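You operate a simulated robot arm through the tools that you are given. There is no shell and no other tool. Be economical: measure what you need, move in short steps, check, and stop when the job is done.

Carry out the task below with a simulated robot arm. There is one attempt and no reset: what you move stays moved.

JOB
Put things in order on the side bench top. At the end: the black bolt stands where the grey paper wad stood; the black socket from the side bench top is on the grey seal kit box; the grey paper wad from the side bench top stands on top of the grey can; the silver spare bolt from the side bench top is on the white paint tin; whatever was shut is shut again. Leave all else as you found it, and nothing knocked over.

Only the result counts: the job must be done as asked and must still hold three seconds after the hand-in. Knocking over, shifting, dropping, spilling or breaking anything else fails it. A push-on lid holds only when it is set on centred and level and pressed home; a screw cap is set on level and turned clockwise until tight.

ROBOT AND FRAMES
A 6-joint arm with a two-finger parallel gripper, fixed in place. Base frame: the origin is at the foot of the arm, x ahead of it, y to its left, z up; the work surface is at about z = 0. Units: mm, rad, N and s.
With the tool pointing down near the work surface it reaches from about 180 to 460 mm from the base axis. Its first joint turns from -1.222 to 1.222 rad. Payload 1.9 kg.
The TCP is the grasp point between the finger pads, 23 mm short of the fingertips. In the tool frame z runs along the fingers and y along their closing line. The gripper opens to 94 mm. The fingers are 38 mm wide and 10 mm thick; the gripper's body (54 by 96 mm) begins 39 mm behind the TCP.
Orientation is that of the tool frame in the base frame, as a unit quaternion [w, x, y, z]. With the fingers straight down and closing along the base's y, the tool's x points along the base's -x, its y along +y and its z along -z.

CONTROLS
- The arm moves only by the tool drive_tool. Its argument "deltas" is text: rows parted by semicolons, each of 7 numbers parted by spaces: the shift along the tool's x, y, z in mm, then the turn, a rotation vector about the tool's x, y, z in rad, then the opening, from 0 (shut) to 1 (fully open). In form: tx ty tz ax ay az gripper; .... A call has 1 to 8 rows; each row is the pose to reach, as a shift and turn from the pose commanded when the call began, along the tool's axes at that moment. A row lasts 0.2 s, in which the tool goes at most 50 mm and 0.15 rad; a call with a longer step from one row to the next is refused whole, and so is a gripper value outside its range. Where a pose cannot be reached the arm comes as near as it can. A force on the tool above 40 N (or 10 N above the force at the start of the call, whichever is more), or a blocked arm, ends the call early, and 0.2 s more pass. Each finger travels about 108 mm/s and halts on what it meets, pressing with about 32 N; the grip force reading is that of the motor and also rises with nothing between the fingers. The clock runs only during rows and for 0.2 s after the last one: add rows that repeat a pose to give the fingers time. The reply holds the time, the measured pose of the TCP, the force on the tool along the base axes, the opening and the grip force, in the units named above and with some noise, with the torque about the TCP (base axes, N m) and any sound that the robot's microphone picked up.
- Cameras (640 x 400 px; columns grow to the right, rows downward): "scene" is fixed at [41.9, 296.1, 432.8]; the picture's right is [-0.89, -0.45, 0.00], its down [-0.22, 0.43, -0.88] and it looks along [0.39, -0.78, -0.48] (base axes); focal length 274 px, centre (320, 200). "wrist" rides on the gripper at [87, 16, -74] in the tool frame; the picture's right is [-0.18, 0.98, 0.00], its down [-0.58, -0.11, -0.81] and it looks along [-0.79, -0.15, 0.59] (tool axes); focal length 243 px, centre (320, 200). There is no depth. A picture from a camera that has moved, and an enlarged one, comes with that camera's place and axes in the base frame and with its lens.
- grab_frame(camera): a new picture of that camera. The clock stands still meanwhile.
- zoom(camera, box): a new picture of the part [left, top, right, bottom] of that camera's present view, enlarged. The clock stands still meanwhile.
- sign_off(): hands the job in; it is judged then, once.

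Go step by step. Nothing tells you positions but the pictures and the camera data: compare them with the known pose of the tool, close in by small moves and look again before you grip or let go. The budget is 120 turns and 64 pictures, counting those below and the enlarged ones. Unless the task says otherwise, let go and move clear before handing in, and close with one line.

The tools are called after "Emit:" by a JSON object that holds its "name" and its "arguments". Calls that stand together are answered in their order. drive_tool: Moves the arm, as the interface text tells. Its arguments: {"type":"object","properties":{"deltas":{"type":"string"}},"required":["deltas"]} The other tools are called the same way: grab_frame (camera) takes a picture; zoom (camera, box) takes an enlarged picture of a part of a camera's view; sign_off () hands the job in.

At the start:

```text
t: 0.0
tcp_pos: [244.9, -83.0, 324.4]
tool_rot: [0.0, 0.002, 1.0, -0.001]
contact_force: [0.2, 0.5, 0.4]
moment: [-0.01, 0.02, 0.01]
gripper_width: 94.0
grip_force: 0.0
```

scene: 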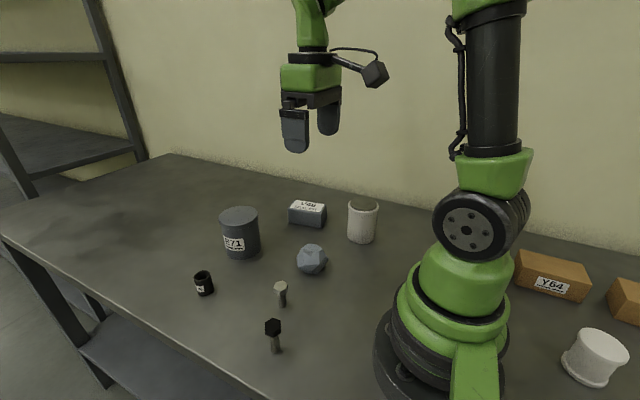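
wrist: 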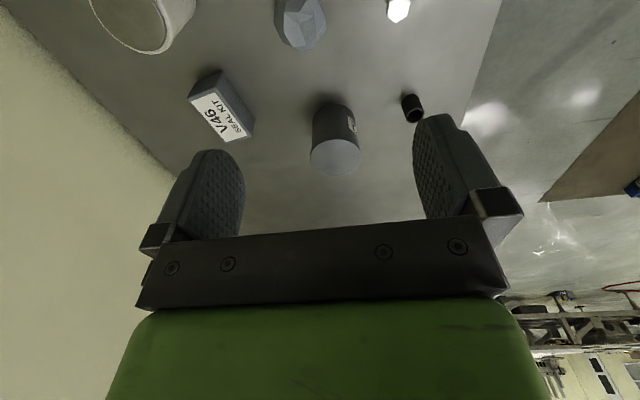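

I see the seal kit box, a grey can, a paper wad, a socket, two bolts and two white containers. I'll zoom in to tell them apart before measuring.

Emit:
{"name": "zoom", "arguments": {"camera": "scene", "box": [180, 180, 400, 360]}}

Emit:
{"name": "zoom", "arguments": {"camera": "scene", "box": [480, 220, 640, 400]}}

```text
2.22 times, centred on (290, 270) of scene
camera zoom: at [41.9, 296.1, 432.8], right [-0.89, -0.45, 0.0], down [-0.22, 0.43, -0.88], along [0.39, -0.78, -0.48], focal length 610 px, centre (387, 44)
```

zoom: 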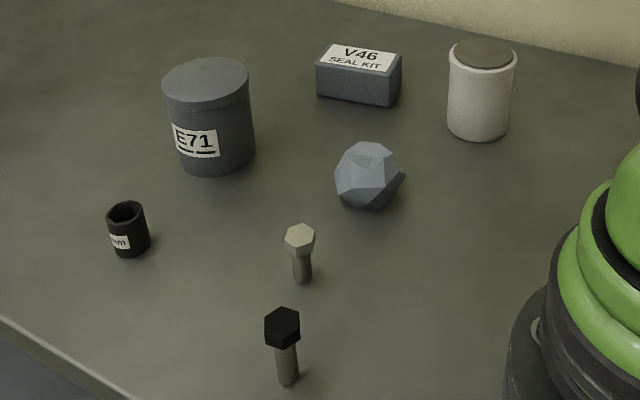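

```text
2.22 times, centred on (560, 310) of scene
camera zoom: at [41.9, 296.1, 432.8], right [-0.89, -0.45, 0.0], down [-0.22, 0.43, -0.88], along [0.39, -0.78, -0.48], focal length 610 px, centre (-213, -44)
```

zoom: 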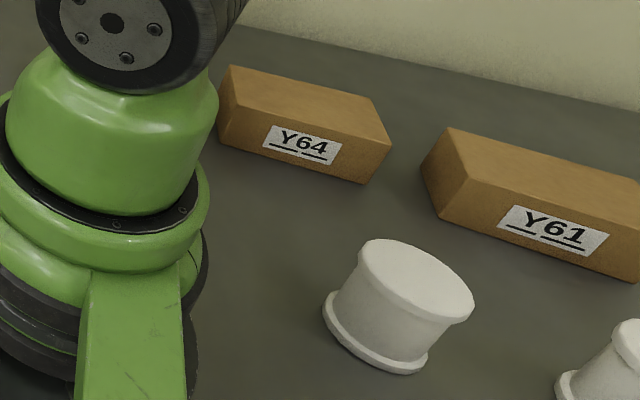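

The white tin by the wall is the paint tin; the two spool-shaped whites are behind the arm. I put the wad near (264,-112), the can near (447,-96) with its top at about z 93, the black bolt near (226,87) and the silver bolt near (268,5). I'll lower in front of the wad and look.

Emit:
{"name": "drive_tool", "arguments": {"deltas": "6 -7 45 0 0 0 1; 12 -14 90 0 0 0 1; 18 -21 135 0 0 0 1; 25 -29 180 0 0 0 1; 25 -29 184 0 0 0 1"}}

Emit:
{"name": "grab_frame", "arguments": {"camera": "wrist"}}

Emit:
{"name": "zoom", "arguments": {"camera": "scene", "box": [180, 180, 400, 360]}}

```text
t: 1.2
tcp_pos: [219.5, -111.1, 138.2]
tool_rot: [0.0, 0.003, 1.0, 0.0]
contact_force: [-0.3, -0.1, -0.4]
moment: [0.02, 0.01, 0.03]
gripper_width: 93.8
grip_force: 0.0
```

```text
59 pictures are left
camera wrist: at [133.4, -94.4, 211.4], right [0.19, 0.98, 0.0], down [0.58, -0.11, 0.81], along [0.79, -0.15, -0.59], focal length 243 px, centre (320, 200)
```

wrist: 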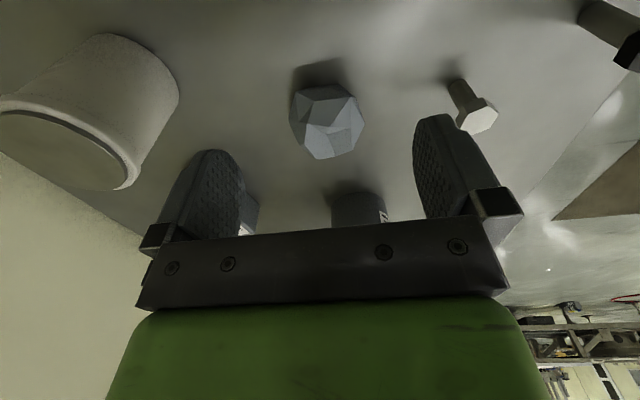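

```text
2.22 times, centred on (290, 270) of scene
camera zoom: at [41.9, 296.1, 432.8], right [-0.89, -0.45, 0.0], down [-0.22, 0.43, -0.88], along [0.39, -0.78, -0.48], focal length 610 px, centre (387, 44)
```

zoom: 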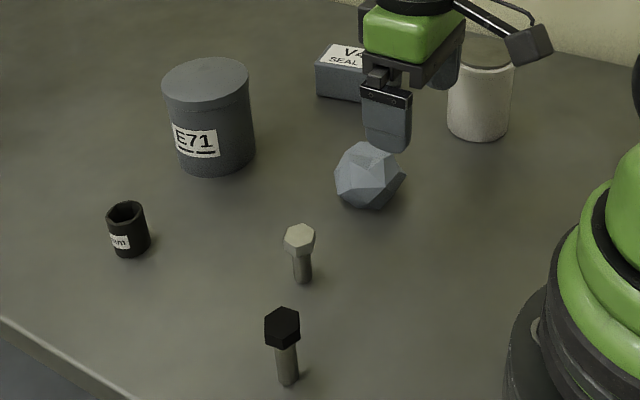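

The wad's centre comes out at about (265,-113,27), and it is about 67 mm wide. I'll go down over it and grip.

Emit:
{"name": "drive_tool", "arguments": {"deltas": "-43 -2 10 0 0 0 1; -43 -2 50 0 0 0 1; -43 -2 80 0 0 0 1; -43 -2 106 0 0 0 1; -43 -2 106 0 0 0 1"}}

Emit:
{"name": "grab_frame", "arguments": {"camera": "wrist"}}

Emit:
{"name": "zoom", "arguments": {"camera": "scene", "box": [240, 180, 400, 300]}}

```text
t: 2.4
tcp_pos: [264.0, -112.2, 33.4]
tool_rot: [0.001, 0.002, 1.0, 0.0]
contact_force: [-0.5, -1.0, 0.6]
moment: [0.04, -0.01, 0.05]
gripper_width: 94.0
grip_force: 0.0
```

```text
57 pictures are left
camera wrist: at [178.8, -96.6, 107.0], right [0.19, 0.98, 0.0], down [0.58, -0.11, 0.81], along [0.79, -0.15, -0.59], focal length 243 px, centre (320, 200)
```

wrist: 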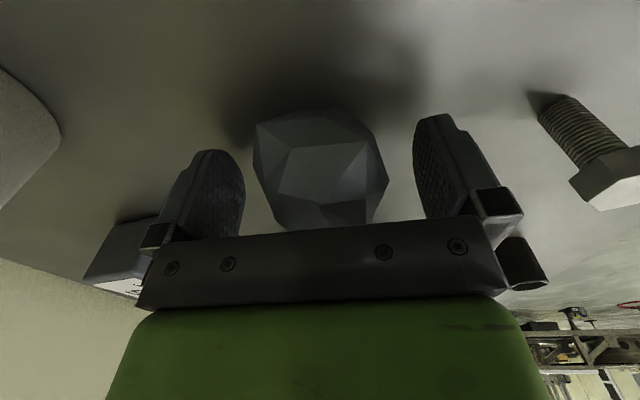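

```text
3.33 times, centred on (320, 240) of scene
camera zoom: at [41.9, 296.1, 432.8], right [-0.89, -0.45, 0.0], down [-0.22, 0.43, -0.88], along [0.39, -0.78, -0.48], focal length 914 px, centre (320, 67)
```

zoom: 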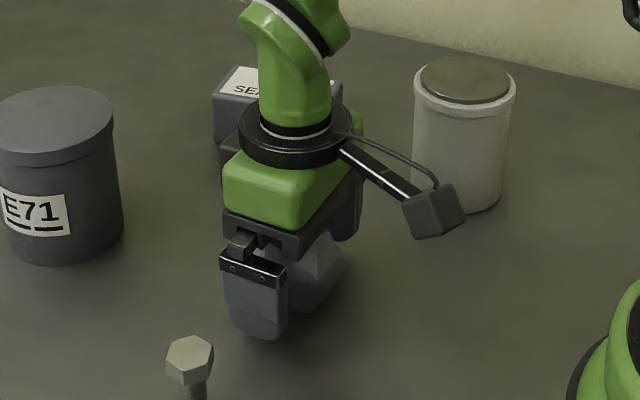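

The wad sits centred between the fingers, so I close, then lift a little.

Emit:
{"name": "drive_tool", "arguments": {"deltas": "0 0 0 0 0 0 0.6; 0 0 0 0 0 0 0.4; 0 0 0 0 0 0 0.4; 0 0 0 0 0 0 0.4"}}

```text
t: 3.4
tcp_pos: [265.1, -113.4, 33.9]
tool_rot: [0.001, 0.002, 1.0, -0.002]
contact_force: [-0.3, 0.3, -1.4]
moment: [-0.03, 0.01, -0.01]
gripper_width: 66.9
grip_force: 32.1
```

Gripped at 66.9 mm. Next I lift and carry it toward the can at a safe height.

Emit:
{"name": "drive_tool", "arguments": {"deltas": "0 0 -40 0 0 0 0.4; 0 0 -80 0 0 0 0.4; 0 0 -120 0 0 0 0.4; 0 0 -160 0 0 0 0.4; -45 4 -160 0 0 0 0.4; -90 8 -160 0 0 0 0.4; -130 12 -160 0 0 0 0.4; -140 14 -160 0 0 0 0.4"}}

Emit:
{"name": "grab_frame", "arguments": {"camera": "wrist"}}

```text
t: 5.2
tcp_pos: [400.7, -100.1, 193.5]
tool_rot: [0.0, 0.001, 1.0, 0.0]
contact_force: [1.0, 0.4, -0.3]
moment: [0.0, 0.02, -0.01]
gripper_width: 66.7
grip_force: 32.3
```

```text
55 pictures are left
camera wrist: at [314.7, -83.7, 267.4], right [0.19, 0.98, 0.0], down [0.58, -0.11, 0.81], along [0.79, -0.15, -0.59], focal length 243 px, centre (320, 200)
```

wrist: 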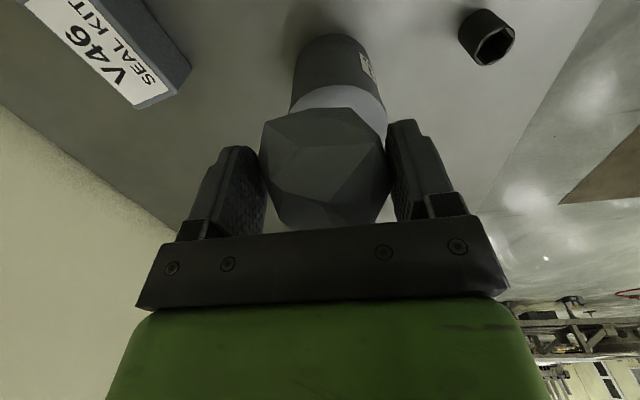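

The can is just ahead and lined up. I'll move on to x about 447 and see whether the arm reaches it.

Emit:
{"name": "drive_tool", "arguments": {"deltas": "-25 4 0 0 0 0 0.4; -45 6 0 0 0 0 0.4; -45 6 0 0 0 0 0.4; -45 6 30 0 0 0 0.4; -45 6 45 0 0 0 0.4; -45 6 45 0 0 0 0.4"}}

Emit:
{"name": "zoom", "arguments": {"camera": "scene", "box": [160, 120, 340, 270]}}

Emit:
{"name": "grab_frame", "arguments": {"camera": "wrist"}}

```text
t: 6.6
tcp_pos: [446.5, -93.1, 147.9]
tool_rot: [0.0, 0.001, 1.0, -0.001]
contact_force: [-0.3, 0.8, 0.9]
moment: [0.0, 0.0, 0.04]
gripper_width: 66.8
grip_force: 32.0
```

```text
2.67 times, centred on (250, 195) of scene
camera zoom: at [41.9, 296.1, 432.8], right [-0.89, -0.45, 0.0], down [-0.22, 0.43, -0.88], along [0.39, -0.78, -0.48], focal length 732 px, centre (507, 213)
```

zoom: 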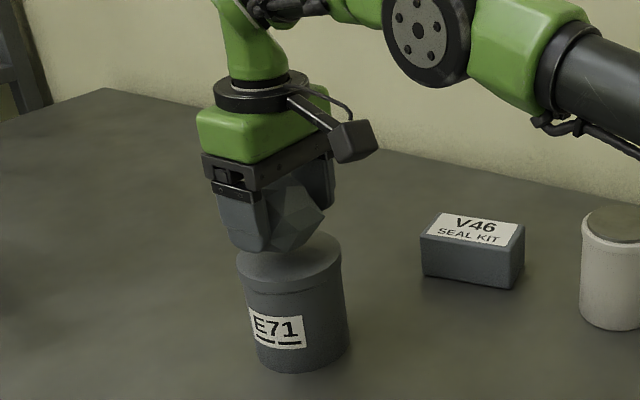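

```text
53 pictures are left
camera wrist: at [360.3, -76.9, 221.8], right [0.19, 0.98, 0.0], down [0.58, -0.11, 0.81], along [0.79, -0.15, -0.59], focal length 243 px, centre (320, 200)
```

wrist: 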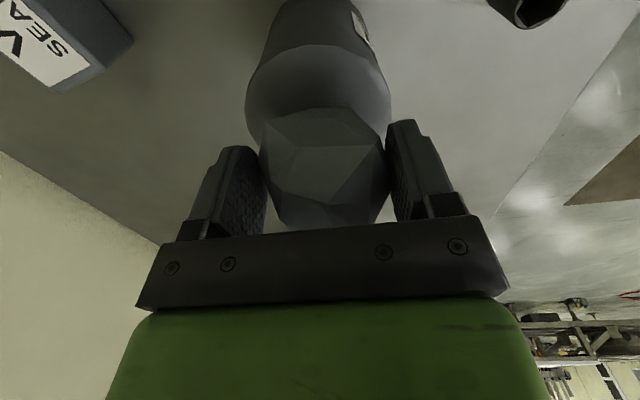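

The arm reaches, and the wad is centred over the can lid at about (447,-93). I'll lower it gently until it touches.

Emit:
{"name": "drive_tool", "arguments": {"deltas": "0 0 8 0 0 0 0.4; 0 0 14 0 0 0 0.4; 0 0 17 0 0 0 0.4; 0 0 17 0 0 0 0.4"}}

Emit:
{"name": "zoom", "arguments": {"camera": "scene", "box": [200, 160, 290, 235]}}

```text
t: 7.6
tcp_pos: [448.3, -94.0, 131.0]
tool_rot: [0.002, 0.001, 1.0, -0.001]
contact_force: [0.7, 1.3, 10.8]
moment: [-0.14, -0.22, 0.01]
gripper_width: 61.6
grip_force: 32.1
```

```text
5.33 times, centred on (245, 198) of scene
camera zoom: at [41.8, 296.2, 432.8], right [-0.89, -0.45, 0.0], down [-0.22, 0.43, -0.88], along [0.39, -0.78, -0.48], focal length 1463 px, centre (720, 213)
```

zoom: 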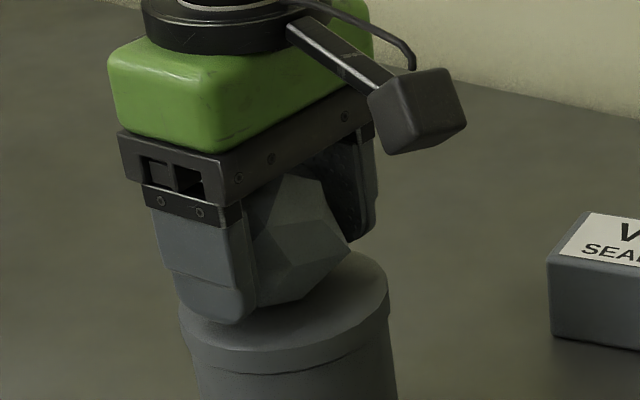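

Contact at 10.8 N; the wad rests on the lid and slid up slightly in the fingers. I'll ease up a touch and open slowly.

Emit:
{"name": "drive_tool", "arguments": {"deltas": "0 0 -1 0 0 0 0.66; 0 0 -1 0 0 0 0.7; 0 0 -1 0 0 0 0.75; 0 0 -1 0 0 0 0.8"}}

Emit:
{"name": "zoom", "arguments": {"camera": "scene", "box": [200, 160, 290, 235]}}

Emit:
{"name": "grab_frame", "arguments": {"camera": "wrist"}}

```text
t: 8.6
tcp_pos: [448.0, -94.0, 132.1]
tool_rot: [0.002, 0.002, 1.0, -0.001]
contact_force: [-0.6, -0.3, 0.3]
moment: [0.01, 0.0, 0.01]
gripper_width: 75.1
grip_force: 0.0
```

```text
5.33 times, centred on (245, 198) of scene
camera zoom: at [41.9, 296.1, 432.8], right [-0.89, -0.45, 0.0], down [-0.22, 0.43, -0.88], along [0.39, -0.78, -0.48], focal length 1463 px, centre (720, 213)
```

zoom: 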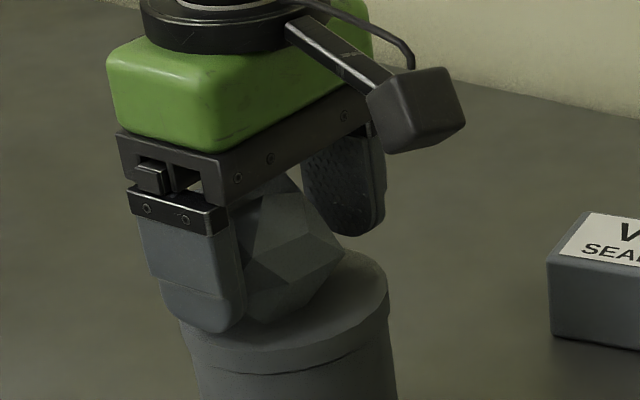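

```text
50 pictures are left
camera wrist: at [361.4, -77.5, 205.6], right [0.19, 0.98, 0.0], down [0.58, -0.11, 0.81], along [0.79, -0.15, -0.59], focal length 243 px, centre (320, 200)
```

wrist: 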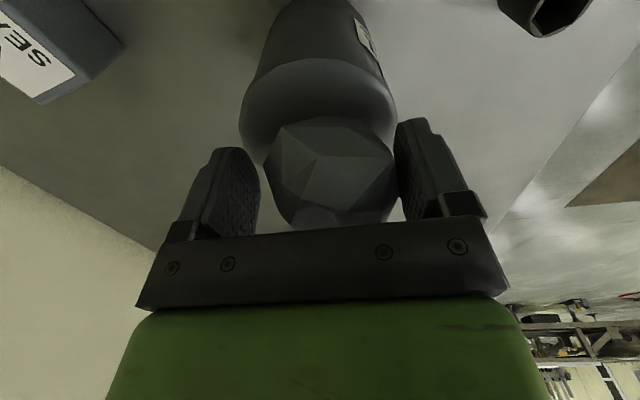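

The wad has settled on the lid a few mm toward +y. I'll open fully and rise straight up.

Emit:
{"name": "drive_tool", "arguments": {"deltas": "0 0 -1 0 0 0 0.9; 0 0 -1 0 0 0 1; 0 0 -1 0 0 0 1; 0 0 -20 0 0 0 1; 0 0 -50 0 0 0 1; 0 0 -80 0 0 0 1; 20 0 -100 0 0 0 1; 60 0 -100 0 0 0 1"}}

Emit:
{"name": "grab_frame", "arguments": {"camera": "wrist"}}

Emit:
{"name": "zoom", "arguments": {"camera": "scene", "box": [180, 150, 330, 275]}}

```text
t: 10.4
tcp_pos: [433.0, -98.8, 236.9]
tool_rot: [0.0, 0.002, 1.0, -0.001]
contact_force: [0.0, 0.0, 0.9]
moment: [-0.03, 0.01, -0.01]
gripper_width: 94.0
grip_force: 0.0
out of reach, approached as far as the arm can: row 6, 7, 8
```

```text
49 pictures are left
camera wrist: at [346.1, -81.9, 310.0], right [0.19, 0.98, 0.0], down [0.58, -0.11, 0.81], along [0.79, -0.15, -0.59], focal length 243 px, centre (320, 200)
```

wrist: 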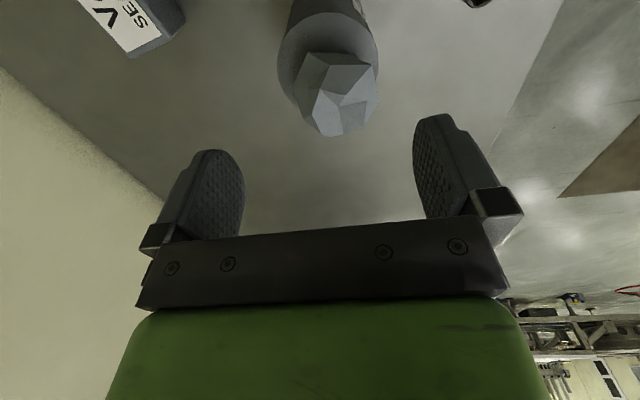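

```text
3.20 times, centred on (255, 212) of scene
camera zoom: at [41.9, 296.1, 432.8], right [-0.89, -0.45, 0.0], down [-0.22, 0.43, -0.88], along [0.39, -0.78, -0.48], focal length 878 px, centre (528, 160)
```

zoom: 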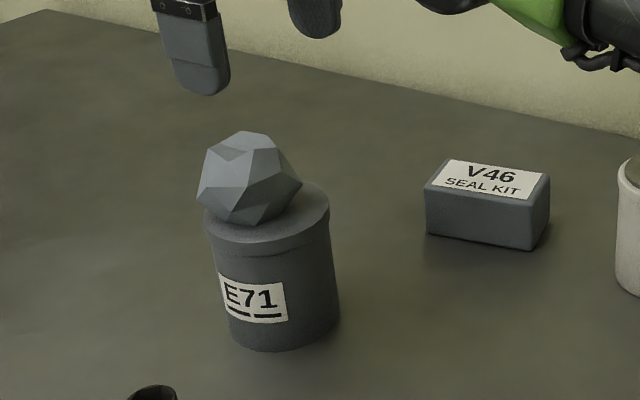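

The wad rests on the lid, slightly off centre, and looks stable; I'll recheck it later. Now I go back toward the black bolt near (226,87).

Emit:
{"name": "drive_tool", "arguments": {"deltas": "40 20 10 0 0 0 1; 75 45 20 0 0 0 1; 105 75 30 0 0 0 1; 135 105 40 0 0 0 1; 165 140 50 0 0 0 1; 195 170 60 0 0 0 1; 205 181 70 0 0 0 1; 205 181 80 0 0 0 1"}}

Emit:
{"name": "grab_frame", "arguments": {"camera": "wrist"}}

```text
t: 12.2
tcp_pos: [383.8, 121.5, 332.1]
tool_rot: [-0.002, 0.001, 1.0, -0.002]
contact_force: [0.2, -0.3, 0.8]
moment: [0.0, 0.0, 0.0]
gripper_width: 94.1
grip_force: 0.0
out of reach, approached as far as the arm can: row 1, 2, 3, 4, 5, 6, 7, 8
```

```text
47 pictures are left
camera wrist: at [297.8, 137.6, 407.5], right [0.19, 0.98, 0.0], down [0.59, -0.11, 0.8], along [0.79, -0.15, -0.6], focal length 243 px, centre (320, 200)
```

wrist: 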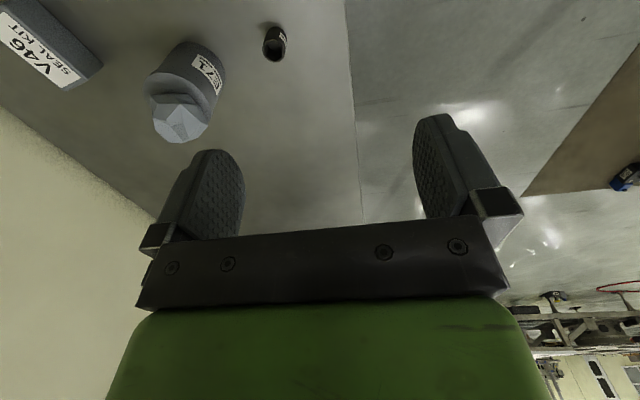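

The arm drifted high and to the left instead of going where I asked; I'll send a null move to see what it holds.

Emit:
{"name": "drive_tool", "arguments": {"deltas": "0 0 10 0 0 0 1; 0 0 20 0 0 0 1"}}

```text
t: 12.8
tcp_pos: [382.9, 123.2, 333.2]
tool_rot: [-0.002, 0.002, 1.0, -0.002]
contact_force: [0.4, 0.2, -0.1]
moment: [-0.02, 0.0, 0.01]
gripper_width: 93.9
grip_force: 0.1
out of reach, approached as far as the arm can: row 1, 2
```

The arm seems stuck stretched straight. I'll try a small tilt to bend it off that pose, staying well above everything.

Emit:
{"name": "drive_tool", "arguments": {"deltas": "0 0 -20 0 0.12 0 1; 0 0 -20 0 0.2 0 1"}}

```text
t: 13.4
tcp_pos: [374.2, 146.2, 328.1]
tool_rot: [-0.021, 0.001, 1.0, 0.007]
contact_force: [0.3, 0.6, 0.1]
moment: [-0.02, 0.0, 0.0]
gripper_width: 94.2
grip_force: 0.1
out of reach, approached as far as the arm can: row 1, 2
```

Still stuck near full stretch. I'll undo the tilt, then move the target outward again so the solver gets back onto the arm's actual pose.

Emit:
{"name": "drive_tool", "arguments": {"deltas": "0 0 0 0 -0.1 0 1; 0 0 0 0 -0.2 0 1"}}

Emit:
{"name": "drive_tool", "arguments": {"deltas": "-45 0 0 0 0 0 1; -90 0 0 0 0 0 1"}}

```text
t: 14.0
tcp_pos: [362.3, 144.9, 389.1]
tool_rot: [0.072, 0.002, 0.997, 0.003]
contact_force: [1.2, -0.4, 0.1]
moment: [0.01, 0.02, 0.01]
gripper_width: 94.2
grip_force: 0.0
out of reach, approached as far as the arm can: row 1, 2
```

```text
t: 14.6
tcp_pos: [383.3, 147.9, 363.7]
tool_rot: [0.08, 0.002, 0.997, 0.007]
contact_force: [0.2, -0.9, 0.4]
moment: [0.02, -0.02, 0.0]
gripper_width: 93.9
grip_force: 0.1
out of reach, approached as far as the arm can: row 1, 2
```

I'll test a plain downward move, since nothing is near here, to see how the arm answers.

Emit:
{"name": "drive_tool", "arguments": {"deltas": "0 0 25 0 0 0 1; 0 0 50 0 0 0 1; 0 0 75 0 0 0 1; 0 0 100 0 0 0 1; 0 0 125 0 0 0 1; 0 0 150 0 0 0 1"}}

Emit:
{"name": "grab_frame", "arguments": {"camera": "scene"}}

```text
t: 16.0
tcp_pos: [403.7, 152.9, 213.1]
tool_rot: [0.081, 0.003, 0.997, 0.008]
contact_force: [-0.5, -1.0, -0.3]
moment: [-0.02, 0.02, 0.02]
gripper_width: 94.1
grip_force: 0.0
```

```text
46 pictures are left
```

scene: 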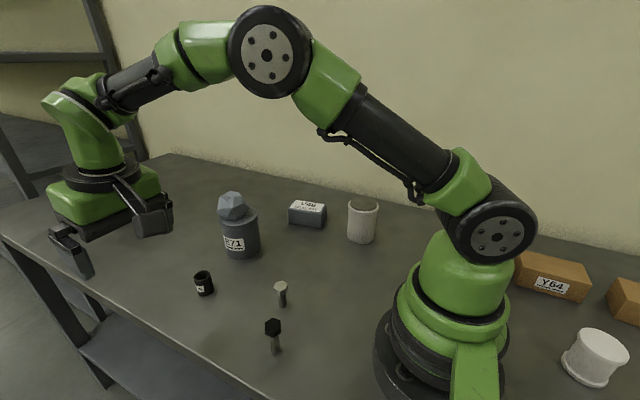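

Now it responds: it is at (404,153,213) with a slight outward tilt. I'll level it and come in to the black bolt.

Emit:
{"name": "drive_tool", "arguments": {"deltas": "38 -11 2 0 0.03 0 1; 76 -22 4 0 0.06 0 1; 114 -33 8 0 0.09 0 1; 152 -44 12 0 0.12 0 1; 190 -55 18 0 0.16 0 1; 226 -66 27 0 0.16 0 1; 226 -66 27 0 0.16 0 1"}}

Emit:
{"name": "grab_frame", "arguments": {"camera": "wrist"}}

```text
t: 17.6
tcp_pos: [186.9, 89.5, 150.9]
tool_rot: [0.0, 0.001, 1.0, 0.007]
contact_force: [-0.7, 0.5, 0.8]
moment: [0.02, 0.01, 0.0]
gripper_width: 93.9
grip_force: 0.1
```

```text
45 pictures are left
camera wrist: at [100.3, 104.4, 225.7], right [0.19, 0.98, 0.01], down [0.58, -0.12, 0.81], along [0.79, -0.14, -0.59], focal length 243 px, centre (320, 200)
```

wrist: 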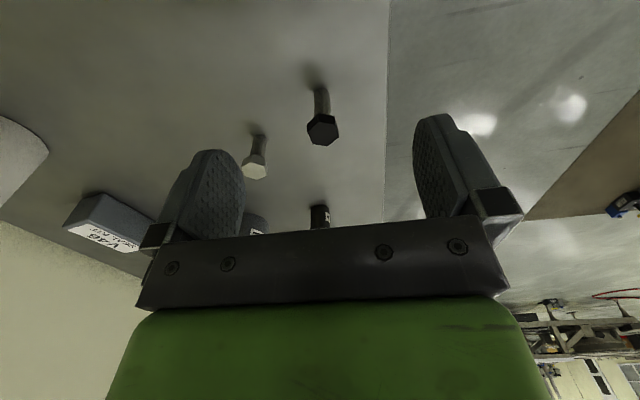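

The black bolt head is ahead, near (322,130) in the wrist view. I'll zoom in to read the hex orientation.

Emit:
{"name": "zoom", "arguments": {"camera": "wrist", "box": [280, 70, 360, 160]}}

Emit:
{"name": "zoom", "arguments": {"camera": "scene", "box": [250, 270, 310, 360]}}

```text
4.44 times, centred on (320, 115) of wrist
camera zoom: at [100.3, 104.4, 225.7], right [0.19, 0.98, 0.01], down [0.58, -0.12, 0.81], along [0.79, -0.14, -0.59], focal length 1078 px, centre (320, 578)
```

zoom: 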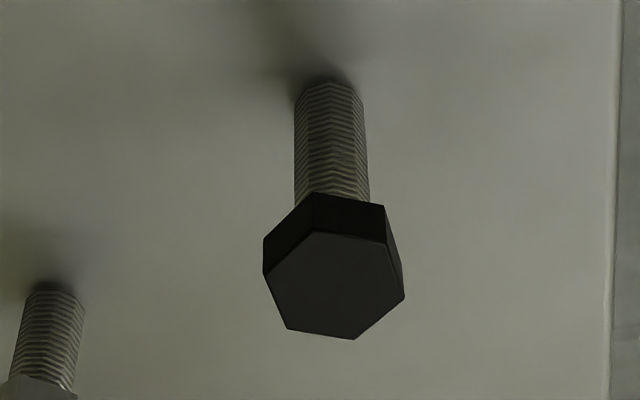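

```text
4.44 times, centred on (280, 315) of scene
camera zoom: at [41.9, 296.1, 432.8], right [-0.89, -0.45, 0.0], down [-0.22, 0.43, -0.88], along [0.39, -0.78, -0.48], focal length 1219 px, centre (498, -311)
```

zoom: 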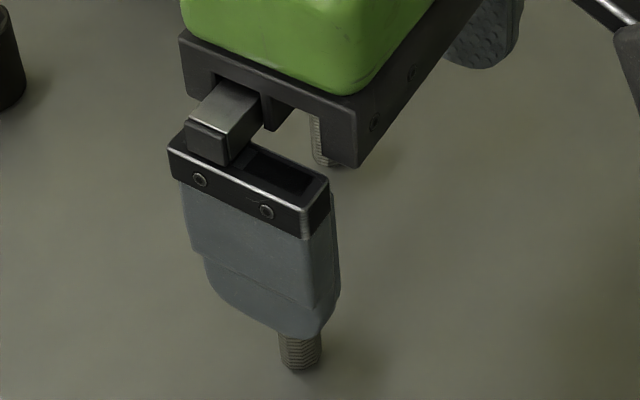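

The head centre is near (223,86,70), and its flats face the y direction turned about +6°. I'll descend with that twist, fingers open.

Emit:
{"name": "drive_tool", "arguments": {"deltas": "-20 -2 5 0.007 0 -0.05 1; -36 -4 20 0.014 0 -0.1 1; -36 -4 50 0.014 0 -0.1 1; -36 -4 70 0.014 0 -0.1 1; -36 -4 87 0.014 0 -0.1 1; -36 -4 87 0.014 0 -0.1 1"}}

Emit:
{"name": "grab_frame", "arguments": {"camera": "wrist"}}

```text
t: 19.0
tcp_pos: [220.3, 84.8, 64.5]
tool_rot: [0.0, -0.049, 0.999, -0.001]
contact_force: [0.2, 0.6, -0.2]
moment: [0.01, 0.0, -0.01]
gripper_width: 94.2
grip_force: 0.1
```

```text
42 pictures are left
camera wrist: at [133.4, 92.1, 138.4], right [0.09, 1.0, 0.0], down [0.59, -0.05, 0.81], along [0.8, -0.07, -0.59], focal length 243 px, centre (320, 200)
```

wrist: 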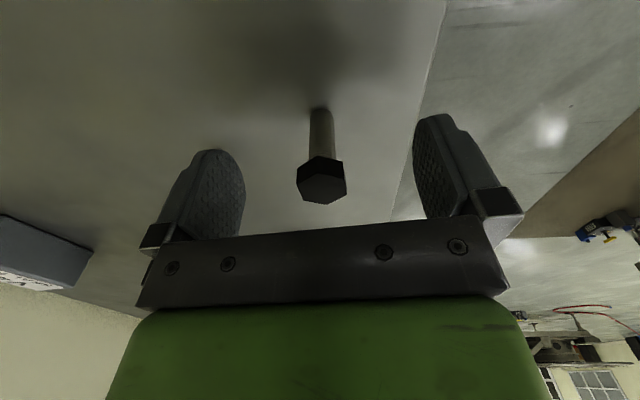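

The bolt head is centred between the pads. I'll nudge 2 mm and close slowly.

Emit:
{"name": "drive_tool", "arguments": {"deltas": "-2 1 0 0 0 0 0.8; -2 1 0 0 0 0 0.6; -2 1 0 0 0 0 0.45; -2 1 0 0 0 0 0.35; -2 1 0 0 0 0 0.28; -2 1 0 0 0 0 0.22; -2 1 0 0 0 0 0.15; -2 1 0 0 0 0 0.1"}}

Emit:
{"name": "grab_frame", "arguments": {"camera": "wrist"}}

```text
t: 20.8
tcp_pos: [222.5, 86.1, 64.9]
tool_rot: [0.001, -0.049, 0.999, -0.001]
contact_force: [0.0, -0.7, -1.1]
moment: [-0.01, 0.02, -0.01]
gripper_width: 24.0
grip_force: 31.7
```

```text
41 pictures are left
camera wrist: at [135.2, 93.6, 138.4], right [0.09, 1.0, 0.0], down [0.59, -0.05, 0.81], along [0.8, -0.07, -0.59], focal length 243 px, centre (320, 200)
```

wrist: 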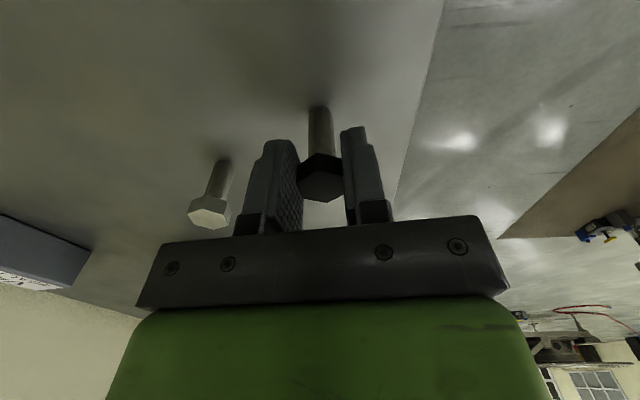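

Gripped at 24 mm across the flats. I'll lift and carry the bolt to above the wad's old place at (265,-113).

Emit:
{"name": "drive_tool", "arguments": {"deltas": "0 0 -45 0 0 0 0.1; 0 0 -80 0 0 0 0.1; -4 -40 -80 0 0 0 0.1; -9 -80 -80 0 0 0 0.1; -13 -120 -80 0 0 0 0.1; -18 -160 -80 0 0 0 0.1; -22 -202 -80 0 0 0 0.1; -22 -202 -80 0 0 0 0.1"}}

Emit:
{"name": "zoom", "arguments": {"camera": "scene", "box": [240, 150, 400, 300]}}

```text
t: 22.6
tcp_pos: [265.1, -115.4, 142.2]
tool_rot: [0.001, -0.049, 0.999, 0.0]
contact_force: [-0.9, 0.0, -1.1]
moment: [-0.01, 0.02, 0.01]
gripper_width: 23.4
grip_force: 32.3
```

```text
2.67 times, centred on (320, 225) of scene
camera zoom: at [41.9, 296.1, 432.8], right [-0.89, -0.45, 0.0], down [-0.22, 0.43, -0.88], along [0.39, -0.78, -0.48], focal length 732 px, centre (320, 133)
```

zoom: 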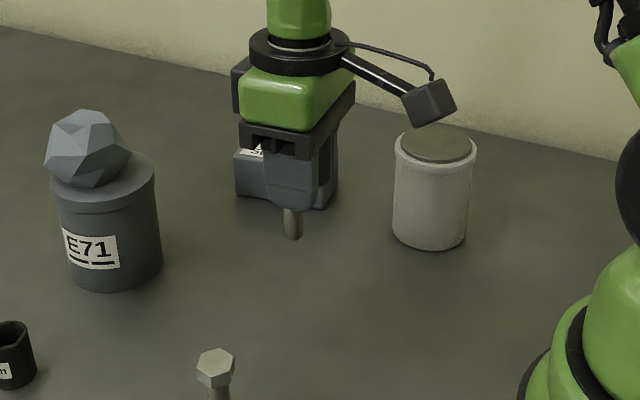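

The bolt hangs straight over the spot. I'll lower it to just above the surface, then feel for contact.

Emit:
{"name": "drive_tool", "arguments": {"deltas": "0 2 30 0 0 0 0.1; 0 2 55 0 0 0 0.1; 0 2 70 0 0 0 0.1; 0 2 75 0 0 0 0.1; 0 2 75 0 0 0 0.1"}}

Emit:
{"name": "zoom", "arguments": {"camera": "scene", "box": [280, 210, 350, 280]}}

Emit:
{"name": "grab_frame", "arguments": {"camera": "wrist"}}

```text
t: 23.8
tcp_pos: [264.8, -112.4, 67.5]
tool_rot: [0.0, -0.047, 0.999, 0.0]
contact_force: [0.7, -0.1, -0.8]
moment: [-0.02, -0.01, -0.01]
gripper_width: 23.4
grip_force: 32.5
```

```text
5.71 times, centred on (315, 245) of scene
camera zoom: at [41.9, 296.1, 432.8], right [-0.89, -0.45, 0.0], down [-0.22, 0.43, -0.88], along [0.39, -0.78, -0.48], focal length 1568 px, centre (349, -57)
```

zoom: 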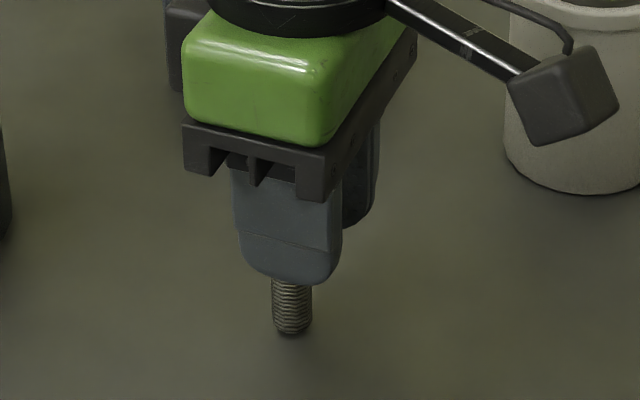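

```text
38 pictures are left
camera wrist: at [177.2, -103.5, 140.5], right [0.09, 1.0, 0.0], down [0.59, -0.05, 0.81], along [0.8, -0.07, -0.59], focal length 243 px, centre (320, 200)
```

wrist: 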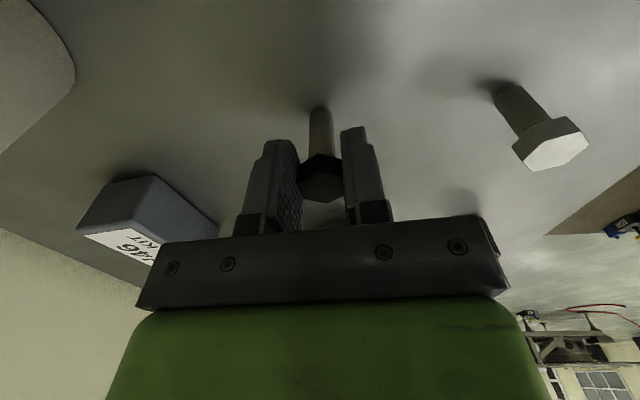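

Upright and about 2.5 mm up. I'll creep down until it bears on the bench.

Emit:
{"name": "drive_tool", "arguments": {"deltas": "0 0 1 0 0 0 0.1; 0 0 2 0 0 0 0.1; 0 0 2.5 0 0 0 0.1; 0 0 3 0 0 0 0.1; 0 0 3 0 0 0 0.1"}}

```text
t: 25.0
tcp_pos: [263.4, -110.7, 65.2]
tool_rot: [0.0, -0.049, 0.999, 0.0]
contact_force: [-0.3, -0.4, -0.5]
moment: [0.01, 0.04, 0.0]
gripper_width: 23.8
grip_force: 31.5
```

No contact yet, so a bit further down.

Emit:
{"name": "drive_tool", "arguments": {"deltas": "0 0 0.5 0 0 0 0.1; 0 0 1 0 0 0 0.1; 0 0 1 0 0 0 0.1"}}

```text
t: 25.8
tcp_pos: [264.0, -110.0, 65.1]
tool_rot: [0.001, -0.048, 0.999, 0.0]
contact_force: [-5.4, -0.7, 15.8]
moment: [-0.02, 0.23, 0.02]
gripper_width: 23.3
grip_force: 32.0
```

The bolt bears on the bench. I ease off half a millimetre and open slowly.

Emit:
{"name": "drive_tool", "arguments": {"deltas": "0 0 -0.6 0 0 0 0.15; 0 0 -0.6 0 0 0 0.26; 0 0 -0.6 0 0 0 0.3; 0 0 -0.6 0 0 0 0.36; 0 0 -0.6 0 0 0 0.45; 0 0 -0.6 0 0 0 0.6"}}

Emit:
{"name": "grab_frame", "arguments": {"camera": "wrist"}}

```text
t: 27.2
tcp_pos: [263.7, -110.6, 64.5]
tool_rot: [0.001, -0.049, 0.999, 0.0]
contact_force: [0.1, -0.1, -0.9]
moment: [0.02, 0.01, -0.01]
gripper_width: 56.0
grip_force: 0.0
```

```text
37 pictures are left
camera wrist: at [175.9, -102.8, 138.7], right [0.09, 1.0, 0.0], down [0.59, -0.05, 0.81], along [0.8, -0.07, -0.59], focal length 243 px, centre (320, 200)
```

wrist: 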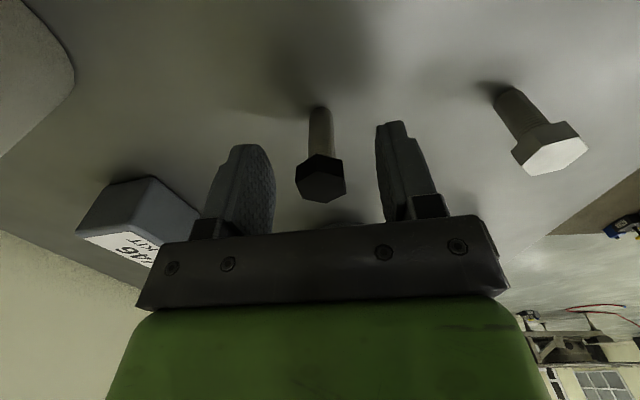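

The black bolt stands free. I rise straight up and go to view the silver bolt.

Emit:
{"name": "drive_tool", "arguments": {"deltas": "0 0 -40 0 0 0 0.6; 0 0 -80 0 0 0 0.8; 10 40 -80 0 0 0 1; 20 80 -80 0 0 0 1; 28 118 -80 0 0 0 1; 28 118 -80 0 0 0 1"}}

Emit:
{"name": "zoom", "arguments": {"camera": "wrist", "box": [220, 20, 420, 180]}}

Emit:
{"name": "zoom", "arguments": {"camera": "scene", "box": [180, 180, 400, 360]}}

```text
t: 28.6
tcp_pos: [224.5, 4.6, 143.5]
tool_rot: [0.001, -0.049, 0.999, 0.0]
contact_force: [0.7, 0.1, 0.0]
moment: [0.0, 0.02, 0.03]
gripper_width: 93.8
grip_force: 0.0
```

```text
2.50 times, centred on (320, 100) of wrist
camera zoom: at [137.4, 12.3, 217.5], right [0.09, 1.0, 0.0], down [0.59, -0.05, 0.81], along [0.8, -0.07, -0.59], focal length 606 px, centre (320, 450)
```

zoom: 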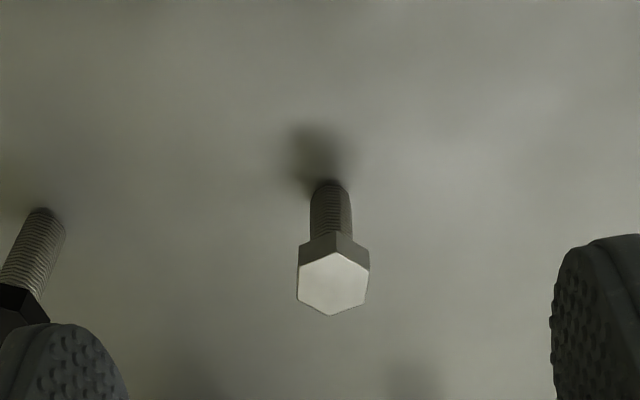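

```text
2.22 times, centred on (290, 270) of scene
camera zoom: at [41.9, 296.2, 432.8], right [-0.89, -0.45, 0.0], down [-0.22, 0.43, -0.88], along [0.39, -0.78, -0.48], focal length 610 px, centre (387, 44)
```

zoom: 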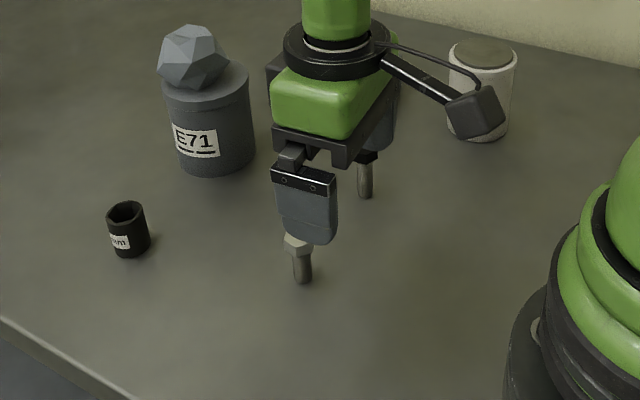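

The silver bolt's head centre is near (265,5.4), top at about z 56, flats turned about -8°. I twist to match and go down.

Emit:
{"name": "drive_tool", "arguments": {"deltas": "-20 -1.5 5 0 0 0.12 1; -40 -3 20 0 0 0.235 1; -40 -3 55 0 0 0.235 1; -40 -3 80 0 0 0.235 1; -40 -3 93 0 0 0.235 1; -40 -3 93 0 0 0.235 1"}}

Emit:
{"name": "grab_frame", "arguments": {"camera": "wrist"}}

```text
t: 30.0
tcp_pos: [264.8, 4.2, 51.6]
tool_rot: [0.0, 0.069, 0.998, 0.0]
contact_force: [0.1, -0.2, 1.1]
moment: [0.0, -0.03, -0.01]
gripper_width: 93.9
grip_force: 0.0
```

```text
34 pictures are left
camera wrist: at [180.8, 31.7, 125.1], right [0.32, 0.95, 0.0], down [0.56, -0.19, 0.81], along [0.77, -0.26, -0.59], focal length 243 px, centre (320, 200)
```

wrist: 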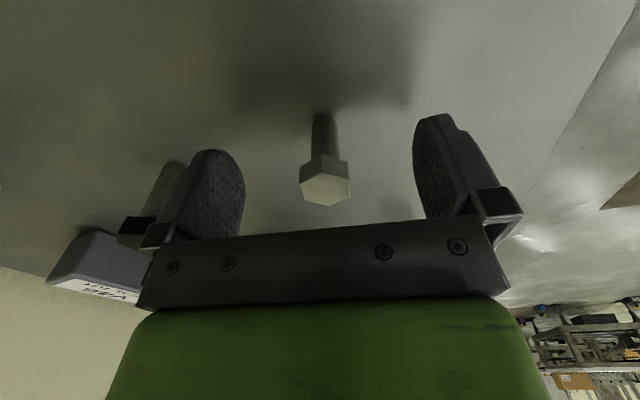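

Lined up, with the bolt about 2 mm toward +y; I correct and close slowly.

Emit:
{"name": "drive_tool", "arguments": {"deltas": "0 2 0 0 0 0 0.8; 0 2 0 0 0 0 0.6; 0 2 0 0 0 0 0.45; 0 2 0 0 0 0 0.35; 0 2 0 0 0 0 0.28; 0 2 0 0 0 0 0.22; 0 2 0 0 0 0 0.15; 0 2 0 0 0 0 0.1"}}

```text
t: 31.8
tcp_pos: [264.0, 6.0, 51.5]
tool_rot: [0.0, 0.069, 0.998, 0.0]
contact_force: [-1.1, 0.1, 2.0]
moment: [0.02, 0.03, 0.01]
gripper_width: 23.6
grip_force: 32.1
```

Gripped at 23.6 mm. The tin's top looks to be at about (210,-281,90); I lift and swing toward it, turning the wrist so the camera faces it.

Emit:
{"name": "drive_tool", "arguments": {"deltas": "0 0 -45 0 0 0 0.1; 0 0 -90 0 0 0 0.1; 0 0 -130 0 0 0.13 0.1; 11 -48 -130 0 0 0.26 0.1; 22 -96 -130 0 0 0.39 0.1; 33 -144 -130 0 0 0.52 0.1; 44 -192 -130 0 0 0.65 0.1; 55 -240 -130 0 0 0.79 0.1"}}

Emit:
{"name": "grab_frame", "arguments": {"camera": "wrist"}}

Emit:
{"name": "zoom", "arguments": {"camera": "scene", "box": [260, 130, 420, 270]}}

```text
t: 33.6
tcp_pos: [176.9, -223.6, 181.6]
tool_rot: [0.001, 0.448, 0.894, 0.001]
contact_force: [-0.2, 0.1, -1.4]
moment: [0.04, 0.0, 0.03]
gripper_width: 23.3
grip_force: 32.0
```

```text
33 pictures are left
camera wrist: at [138.3, -144.9, 255.6], right [0.9, 0.44, 0.0], down [0.26, -0.53, 0.81], along [0.36, -0.72, -0.59], focal length 243 px, centre (320, 200)
```

wrist: 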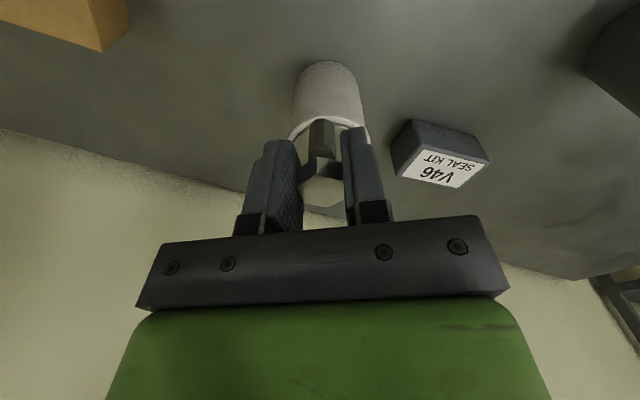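

```text
2.86 times, centred on (340, 200) of scene
camera zoom: at [41.9, 296.2, 432.8], right [-0.89, -0.45, 0.0], down [-0.22, 0.43, -0.88], along [0.39, -0.78, -0.48], focal length 784 px, centre (263, 200)
```

zoom: 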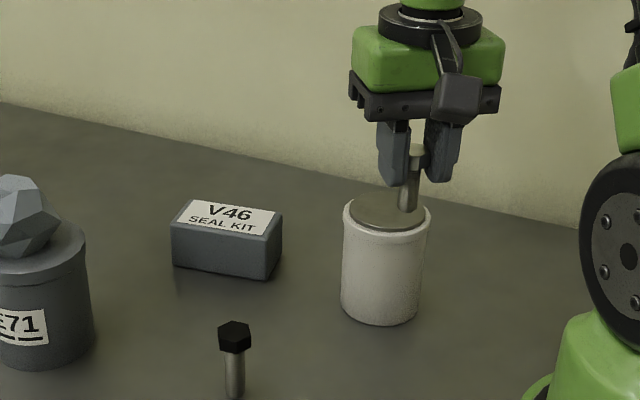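

The tin has a grey lid on it; its top centre works out to about (213,-280,95). I move over it with the bolt still some 20 mm up and check.

Emit:
{"name": "drive_tool", "arguments": {"deltas": "-34 -2.5 0 0 0 0 0.1; -67 -5 0 0 0 0 0.1; -67 -5 10 0 0 0 0.1; -67 -5 15 0 0 0 0.1; -67 -5 15 0 0 0 0.1"}}

Emit:
{"name": "grab_frame", "arguments": {"camera": "wrist"}}

Emit:
{"name": "zoom", "arguments": {"camera": "scene", "box": [300, 130, 410, 250]}}

```text
t: 34.8
tcp_pos: [212.2, -279.7, 167.2]
tool_rot: [0.0, 0.447, 0.894, 0.0]
contact_force: [-1.0, -0.2, -0.8]
moment: [0.01, 0.02, -0.01]
gripper_width: 23.5
grip_force: 32.4
```

```text
31 pictures are left
camera wrist: at [173.6, -200.6, 240.8], right [0.9, 0.44, 0.0], down [0.26, -0.53, 0.81], along [0.36, -0.72, -0.59], focal length 243 px, centre (320, 200)
```

wrist: 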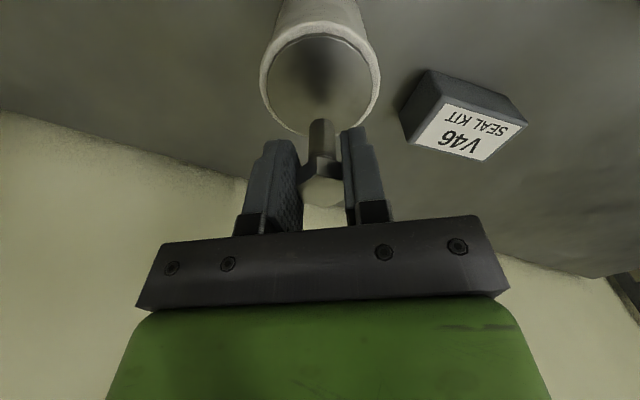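

```text
3.33 times, centred on (355, 190) of scene
camera zoom: at [41.9, 296.1, 432.8], right [-0.89, -0.45, 0.0], down [-0.22, 0.43, -0.88], along [0.39, -0.78, -0.48], focal length 914 px, centre (203, 233)
```

zoom: 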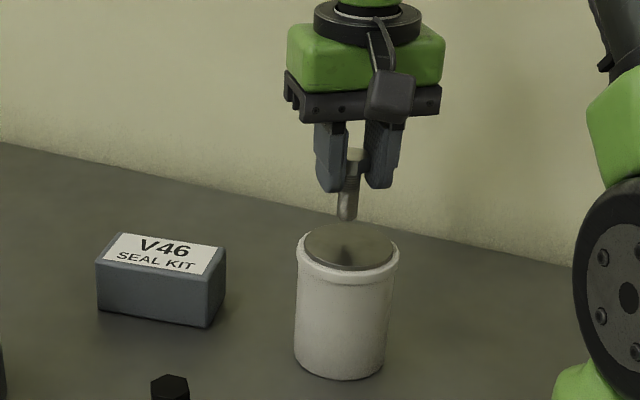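

The bolt is over the lid, a few mm past centre; lid centre is about (211,-276) with its top at z 95-99. I shift back 4 mm and lower close to it.

Emit:
{"name": "drive_tool", "arguments": {"deltas": "4 0.5 6 0 0 0 0.1; 4 0.5 12 0 0 0 0.1; 4 0.5 14 0 0 0 0.1; 4 0.5 14 0 0 0 0.1"}}

Emit:
{"name": "zoom", "arguments": {"camera": "scene", "box": [325, 160, 395, 220]}}

```text
t: 35.8
tcp_pos: [210.1, -276.4, 152.5]
tool_rot: [0.001, 0.447, 0.894, 0.0]
contact_force: [-0.8, -0.4, -1.1]
moment: [0.01, 0.02, -0.01]
gripper_width: 23.5
grip_force: 32.2
```

```text
6.67 times, centred on (360, 190) of scene
camera zoom: at [41.9, 296.1, 432.8], right [-0.89, -0.45, 0.0], down [-0.22, 0.43, -0.88], along [0.39, -0.78, -0.48], focal length 1829 px, centre (53, 267)
```

zoom: 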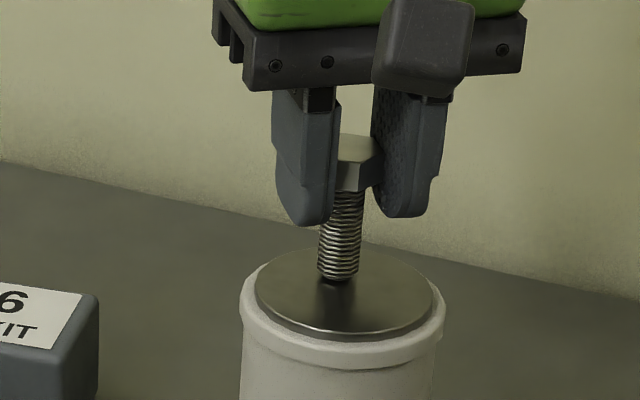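

The bolt is upright, a few mm above the lid's centre. I'll creep down until it touches.

Emit:
{"name": "drive_tool", "arguments": {"deltas": "0 0 1 0 0 0 0.1; 0 0 2 0 0 0 0.1; 0 0 2.5 0 0 0 0.1; 0 0 2.5 0 0 0 0.1"}}

```text
t: 36.8
tcp_pos: [211.9, -277.1, 151.3]
tool_rot: [0.001, 0.448, 0.894, 0.0]
contact_force: [-4.7, 2.7, 20.4]
moment: [0.07, 0.15, 0.0]
gripper_width: 23.5
grip_force: 31.6
```

Contact at 20 N. I ease off about 1 mm and open slowly.

Emit:
{"name": "drive_tool", "arguments": {"deltas": "0 0 -0.7 0 0 0 0.1; 0 0 -1 0 0 0 0.1"}}

```text
t: 37.4
tcp_pos: [213.2, -275.8, 150.8]
tool_rot: [0.001, 0.446, 0.895, 0.0]
contact_force: [-1.8, -0.2, 14.6]
moment: [-0.08, -0.03, 0.0]
gripper_width: 23.4
grip_force: 31.9
```

Emit:
{"name": "drive_tool", "arguments": {"deltas": "0 0 -0.5 0 0 0 0.1; 0 0 -0.8 0 0 0 0.1"}}

```text
t: 38.0
tcp_pos: [210.9, -276.4, 151.1]
tool_rot: [0.0, 0.447, 0.894, 0.001]
contact_force: [-0.5, 0.2, -0.8]
moment: [0.02, 0.02, -0.02]
gripper_width: 23.2
grip_force: 32.2
```

The load is nearly gone, with the bolt just touching. I'll open slowly.

Emit:
{"name": "drive_tool", "arguments": {"deltas": "0 0 0.2 0 0 0 0.15; 0 0 0.2 0 0 0 0.26; 0 0 0.2 0 0 0 0.3; 0 0 0.2 0 0 0 0.36; 0 0 0.2 0 0 0 0.45; 0 0 0.2 0 0 0 0.6"}}

Emit:
{"name": "zoom", "arguments": {"camera": "scene", "box": [325, 160, 395, 220]}}

```text
t: 39.4
tcp_pos: [210.9, -277.5, 151.6]
tool_rot: [0.0, 0.448, 0.894, 0.0]
contact_force: [1.3, 0.1, -0.7]
moment: [0.03, 0.01, 0.03]
gripper_width: 56.4
grip_force: 0.1
```

```text
6.67 times, centred on (360, 190) of scene
camera zoom: at [41.9, 296.1, 432.8], right [-0.89, -0.45, 0.0], down [-0.22, 0.43, -0.88], along [0.39, -0.78, -0.48], focal length 1829 px, centre (53, 267)
```

zoom: 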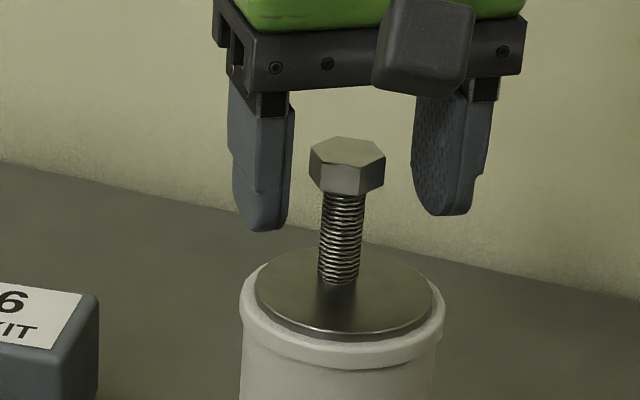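

The silver bolt stands on the tin lid. I rise clear and travel toward the socket near (425,50).

Emit:
{"name": "drive_tool", "arguments": {"deltas": "0 0 -30 0 0 0 0.6; 0 0 -60 0 0 0 0.8; 17 31 -60 0 0 -0.12 1; 34 63 -60 0 0 -0.24 1; 51 94 -60 0 0 -0.36 1; 68 126 -60 0 0 -0.48 1; 68 126 -60 0 0 -0.48 1"}}

```text
t: 41.0
tcp_pos: [272.0, -144.0, 210.4]
tool_rot: [0.001, 0.221, 0.975, 0.0]
contact_force: [0.5, -0.2, -0.2]
moment: [0.0, 0.0, -0.03]
gripper_width: 94.2
grip_force: 0.1
```

Emit:
{"name": "drive_tool", "arguments": {"deltas": "0 43 0 0 0 -0.11 1; 0 86 0 0 0 -0.22 1; 0 129 0 0 0 -0.33 1; 0 172 10 0 0 -0.44 1; 0 215 30 0 0 -0.55 1; 0 215 55 0 0 -0.55 1; 0 215 55 0 0 -0.55 1"}}

Emit:
{"name": "grab_frame", "arguments": {"camera": "wrist"}}

Emit:
{"name": "grab_frame", "arguments": {"camera": "scene"}}

```text
t: 42.6
tcp_pos: [365.6, 48.5, 155.6]
tool_rot: [0.001, -0.051, 0.999, 0.0]
contact_force: [-0.5, -0.2, -0.1]
moment: [-0.03, -0.04, -0.02]
gripper_width: 93.9
grip_force: 0.0
```

```text
27 pictures are left
camera wrist: at [277.4, 55.9, 229.2], right [0.08, 1.0, 0.0], down [0.59, -0.05, 0.81], along [0.8, -0.07, -0.59], focal length 243 px, centre (320, 200)
```

wrist: 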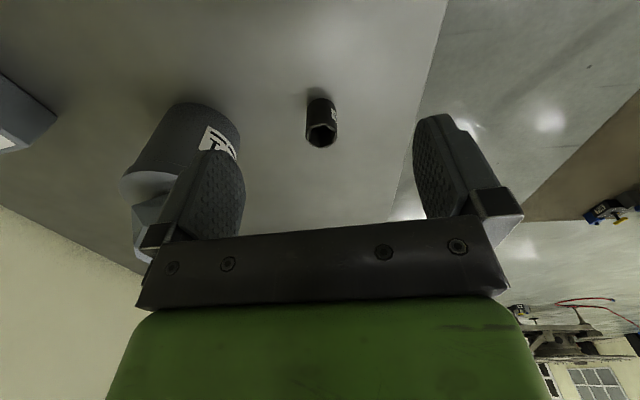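

```text
26 pictures are left
```

scene: 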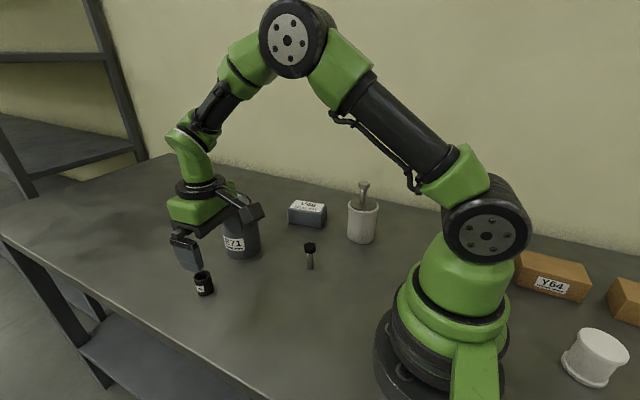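

The socket stands at about (424,44), 45 mm tall and about 31 mm across. I move over it and come partway down.

Emit:
{"name": "drive_tool", "arguments": {"deltas": "-30 -5 0 0 0 0 1; -57.5 -10 5 0 0 0 1; -57.5 -10 40 0 0 0 1; -57.5 -10 75 0 0 0 1; -57.5 -10 85 0 0 0 1; -57.5 -10 85 0 0 0 1"}}

Emit:
{"name": "grab_frame", "arguments": {"camera": "wrist"}}

```text
t: 44.0
tcp_pos: [423.4, 45.2, 72.9]
tool_rot: [0.0, -0.05, 0.999, 0.001]
contact_force: [0.2, 0.4, -0.7]
moment: [-0.03, 0.0, 0.0]
gripper_width: 94.0
grip_force: 0.1
```

```text
25 pictures are left
camera wrist: at [335.3, 51.8, 146.1], right [0.08, 1.0, 0.0], down [0.59, -0.05, 0.81], along [0.8, -0.07, -0.59], focal length 243 px, centre (320, 200)
```

wrist: 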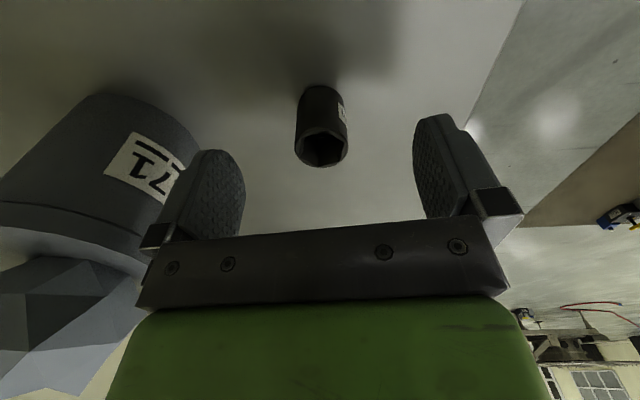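

Aligned with the socket. I go down to z of about 30 and close slowly.

Emit:
{"name": "drive_tool", "arguments": {"deltas": "-1 0 20 0 0 0 1; -1 0 38 0 0 0 1; -1 0 43 0 0 0 0.85; -1 0 43 0 0 0 0.6; -1 0 43 0 0 0 0.45; -1 0 43 0 0 0 0.38; -1 0 43 0 0 0 0.3; -1 0 43 0 0 0 0.2"}}

Emit:
{"name": "grab_frame", "arguments": {"camera": "wrist"}}

```text
t: 45.8
tcp_pos: [422.9, 44.0, 30.1]
tool_rot: [0.001, -0.05, 0.999, 0.0]
contact_force: [0.2, -0.2, 1.0]
moment: [0.03, -0.03, -0.02]
gripper_width: 30.1
grip_force: 31.7
```

```text
24 pictures are left
camera wrist: at [335.7, 50.6, 102.1], right [0.08, 1.0, 0.0], down [0.59, -0.05, 0.81], along [0.8, -0.07, -0.59], focal length 243 px, centre (320, 200)
```

wrist: 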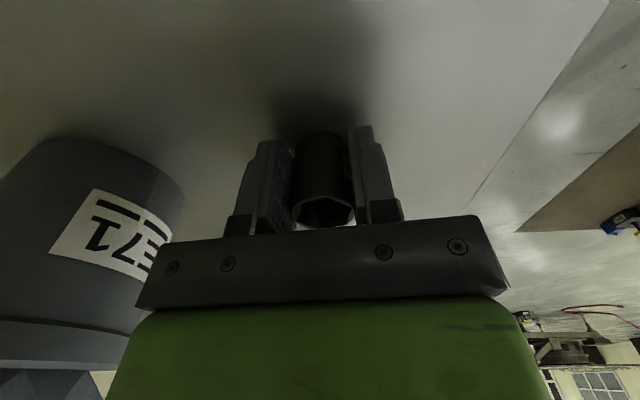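

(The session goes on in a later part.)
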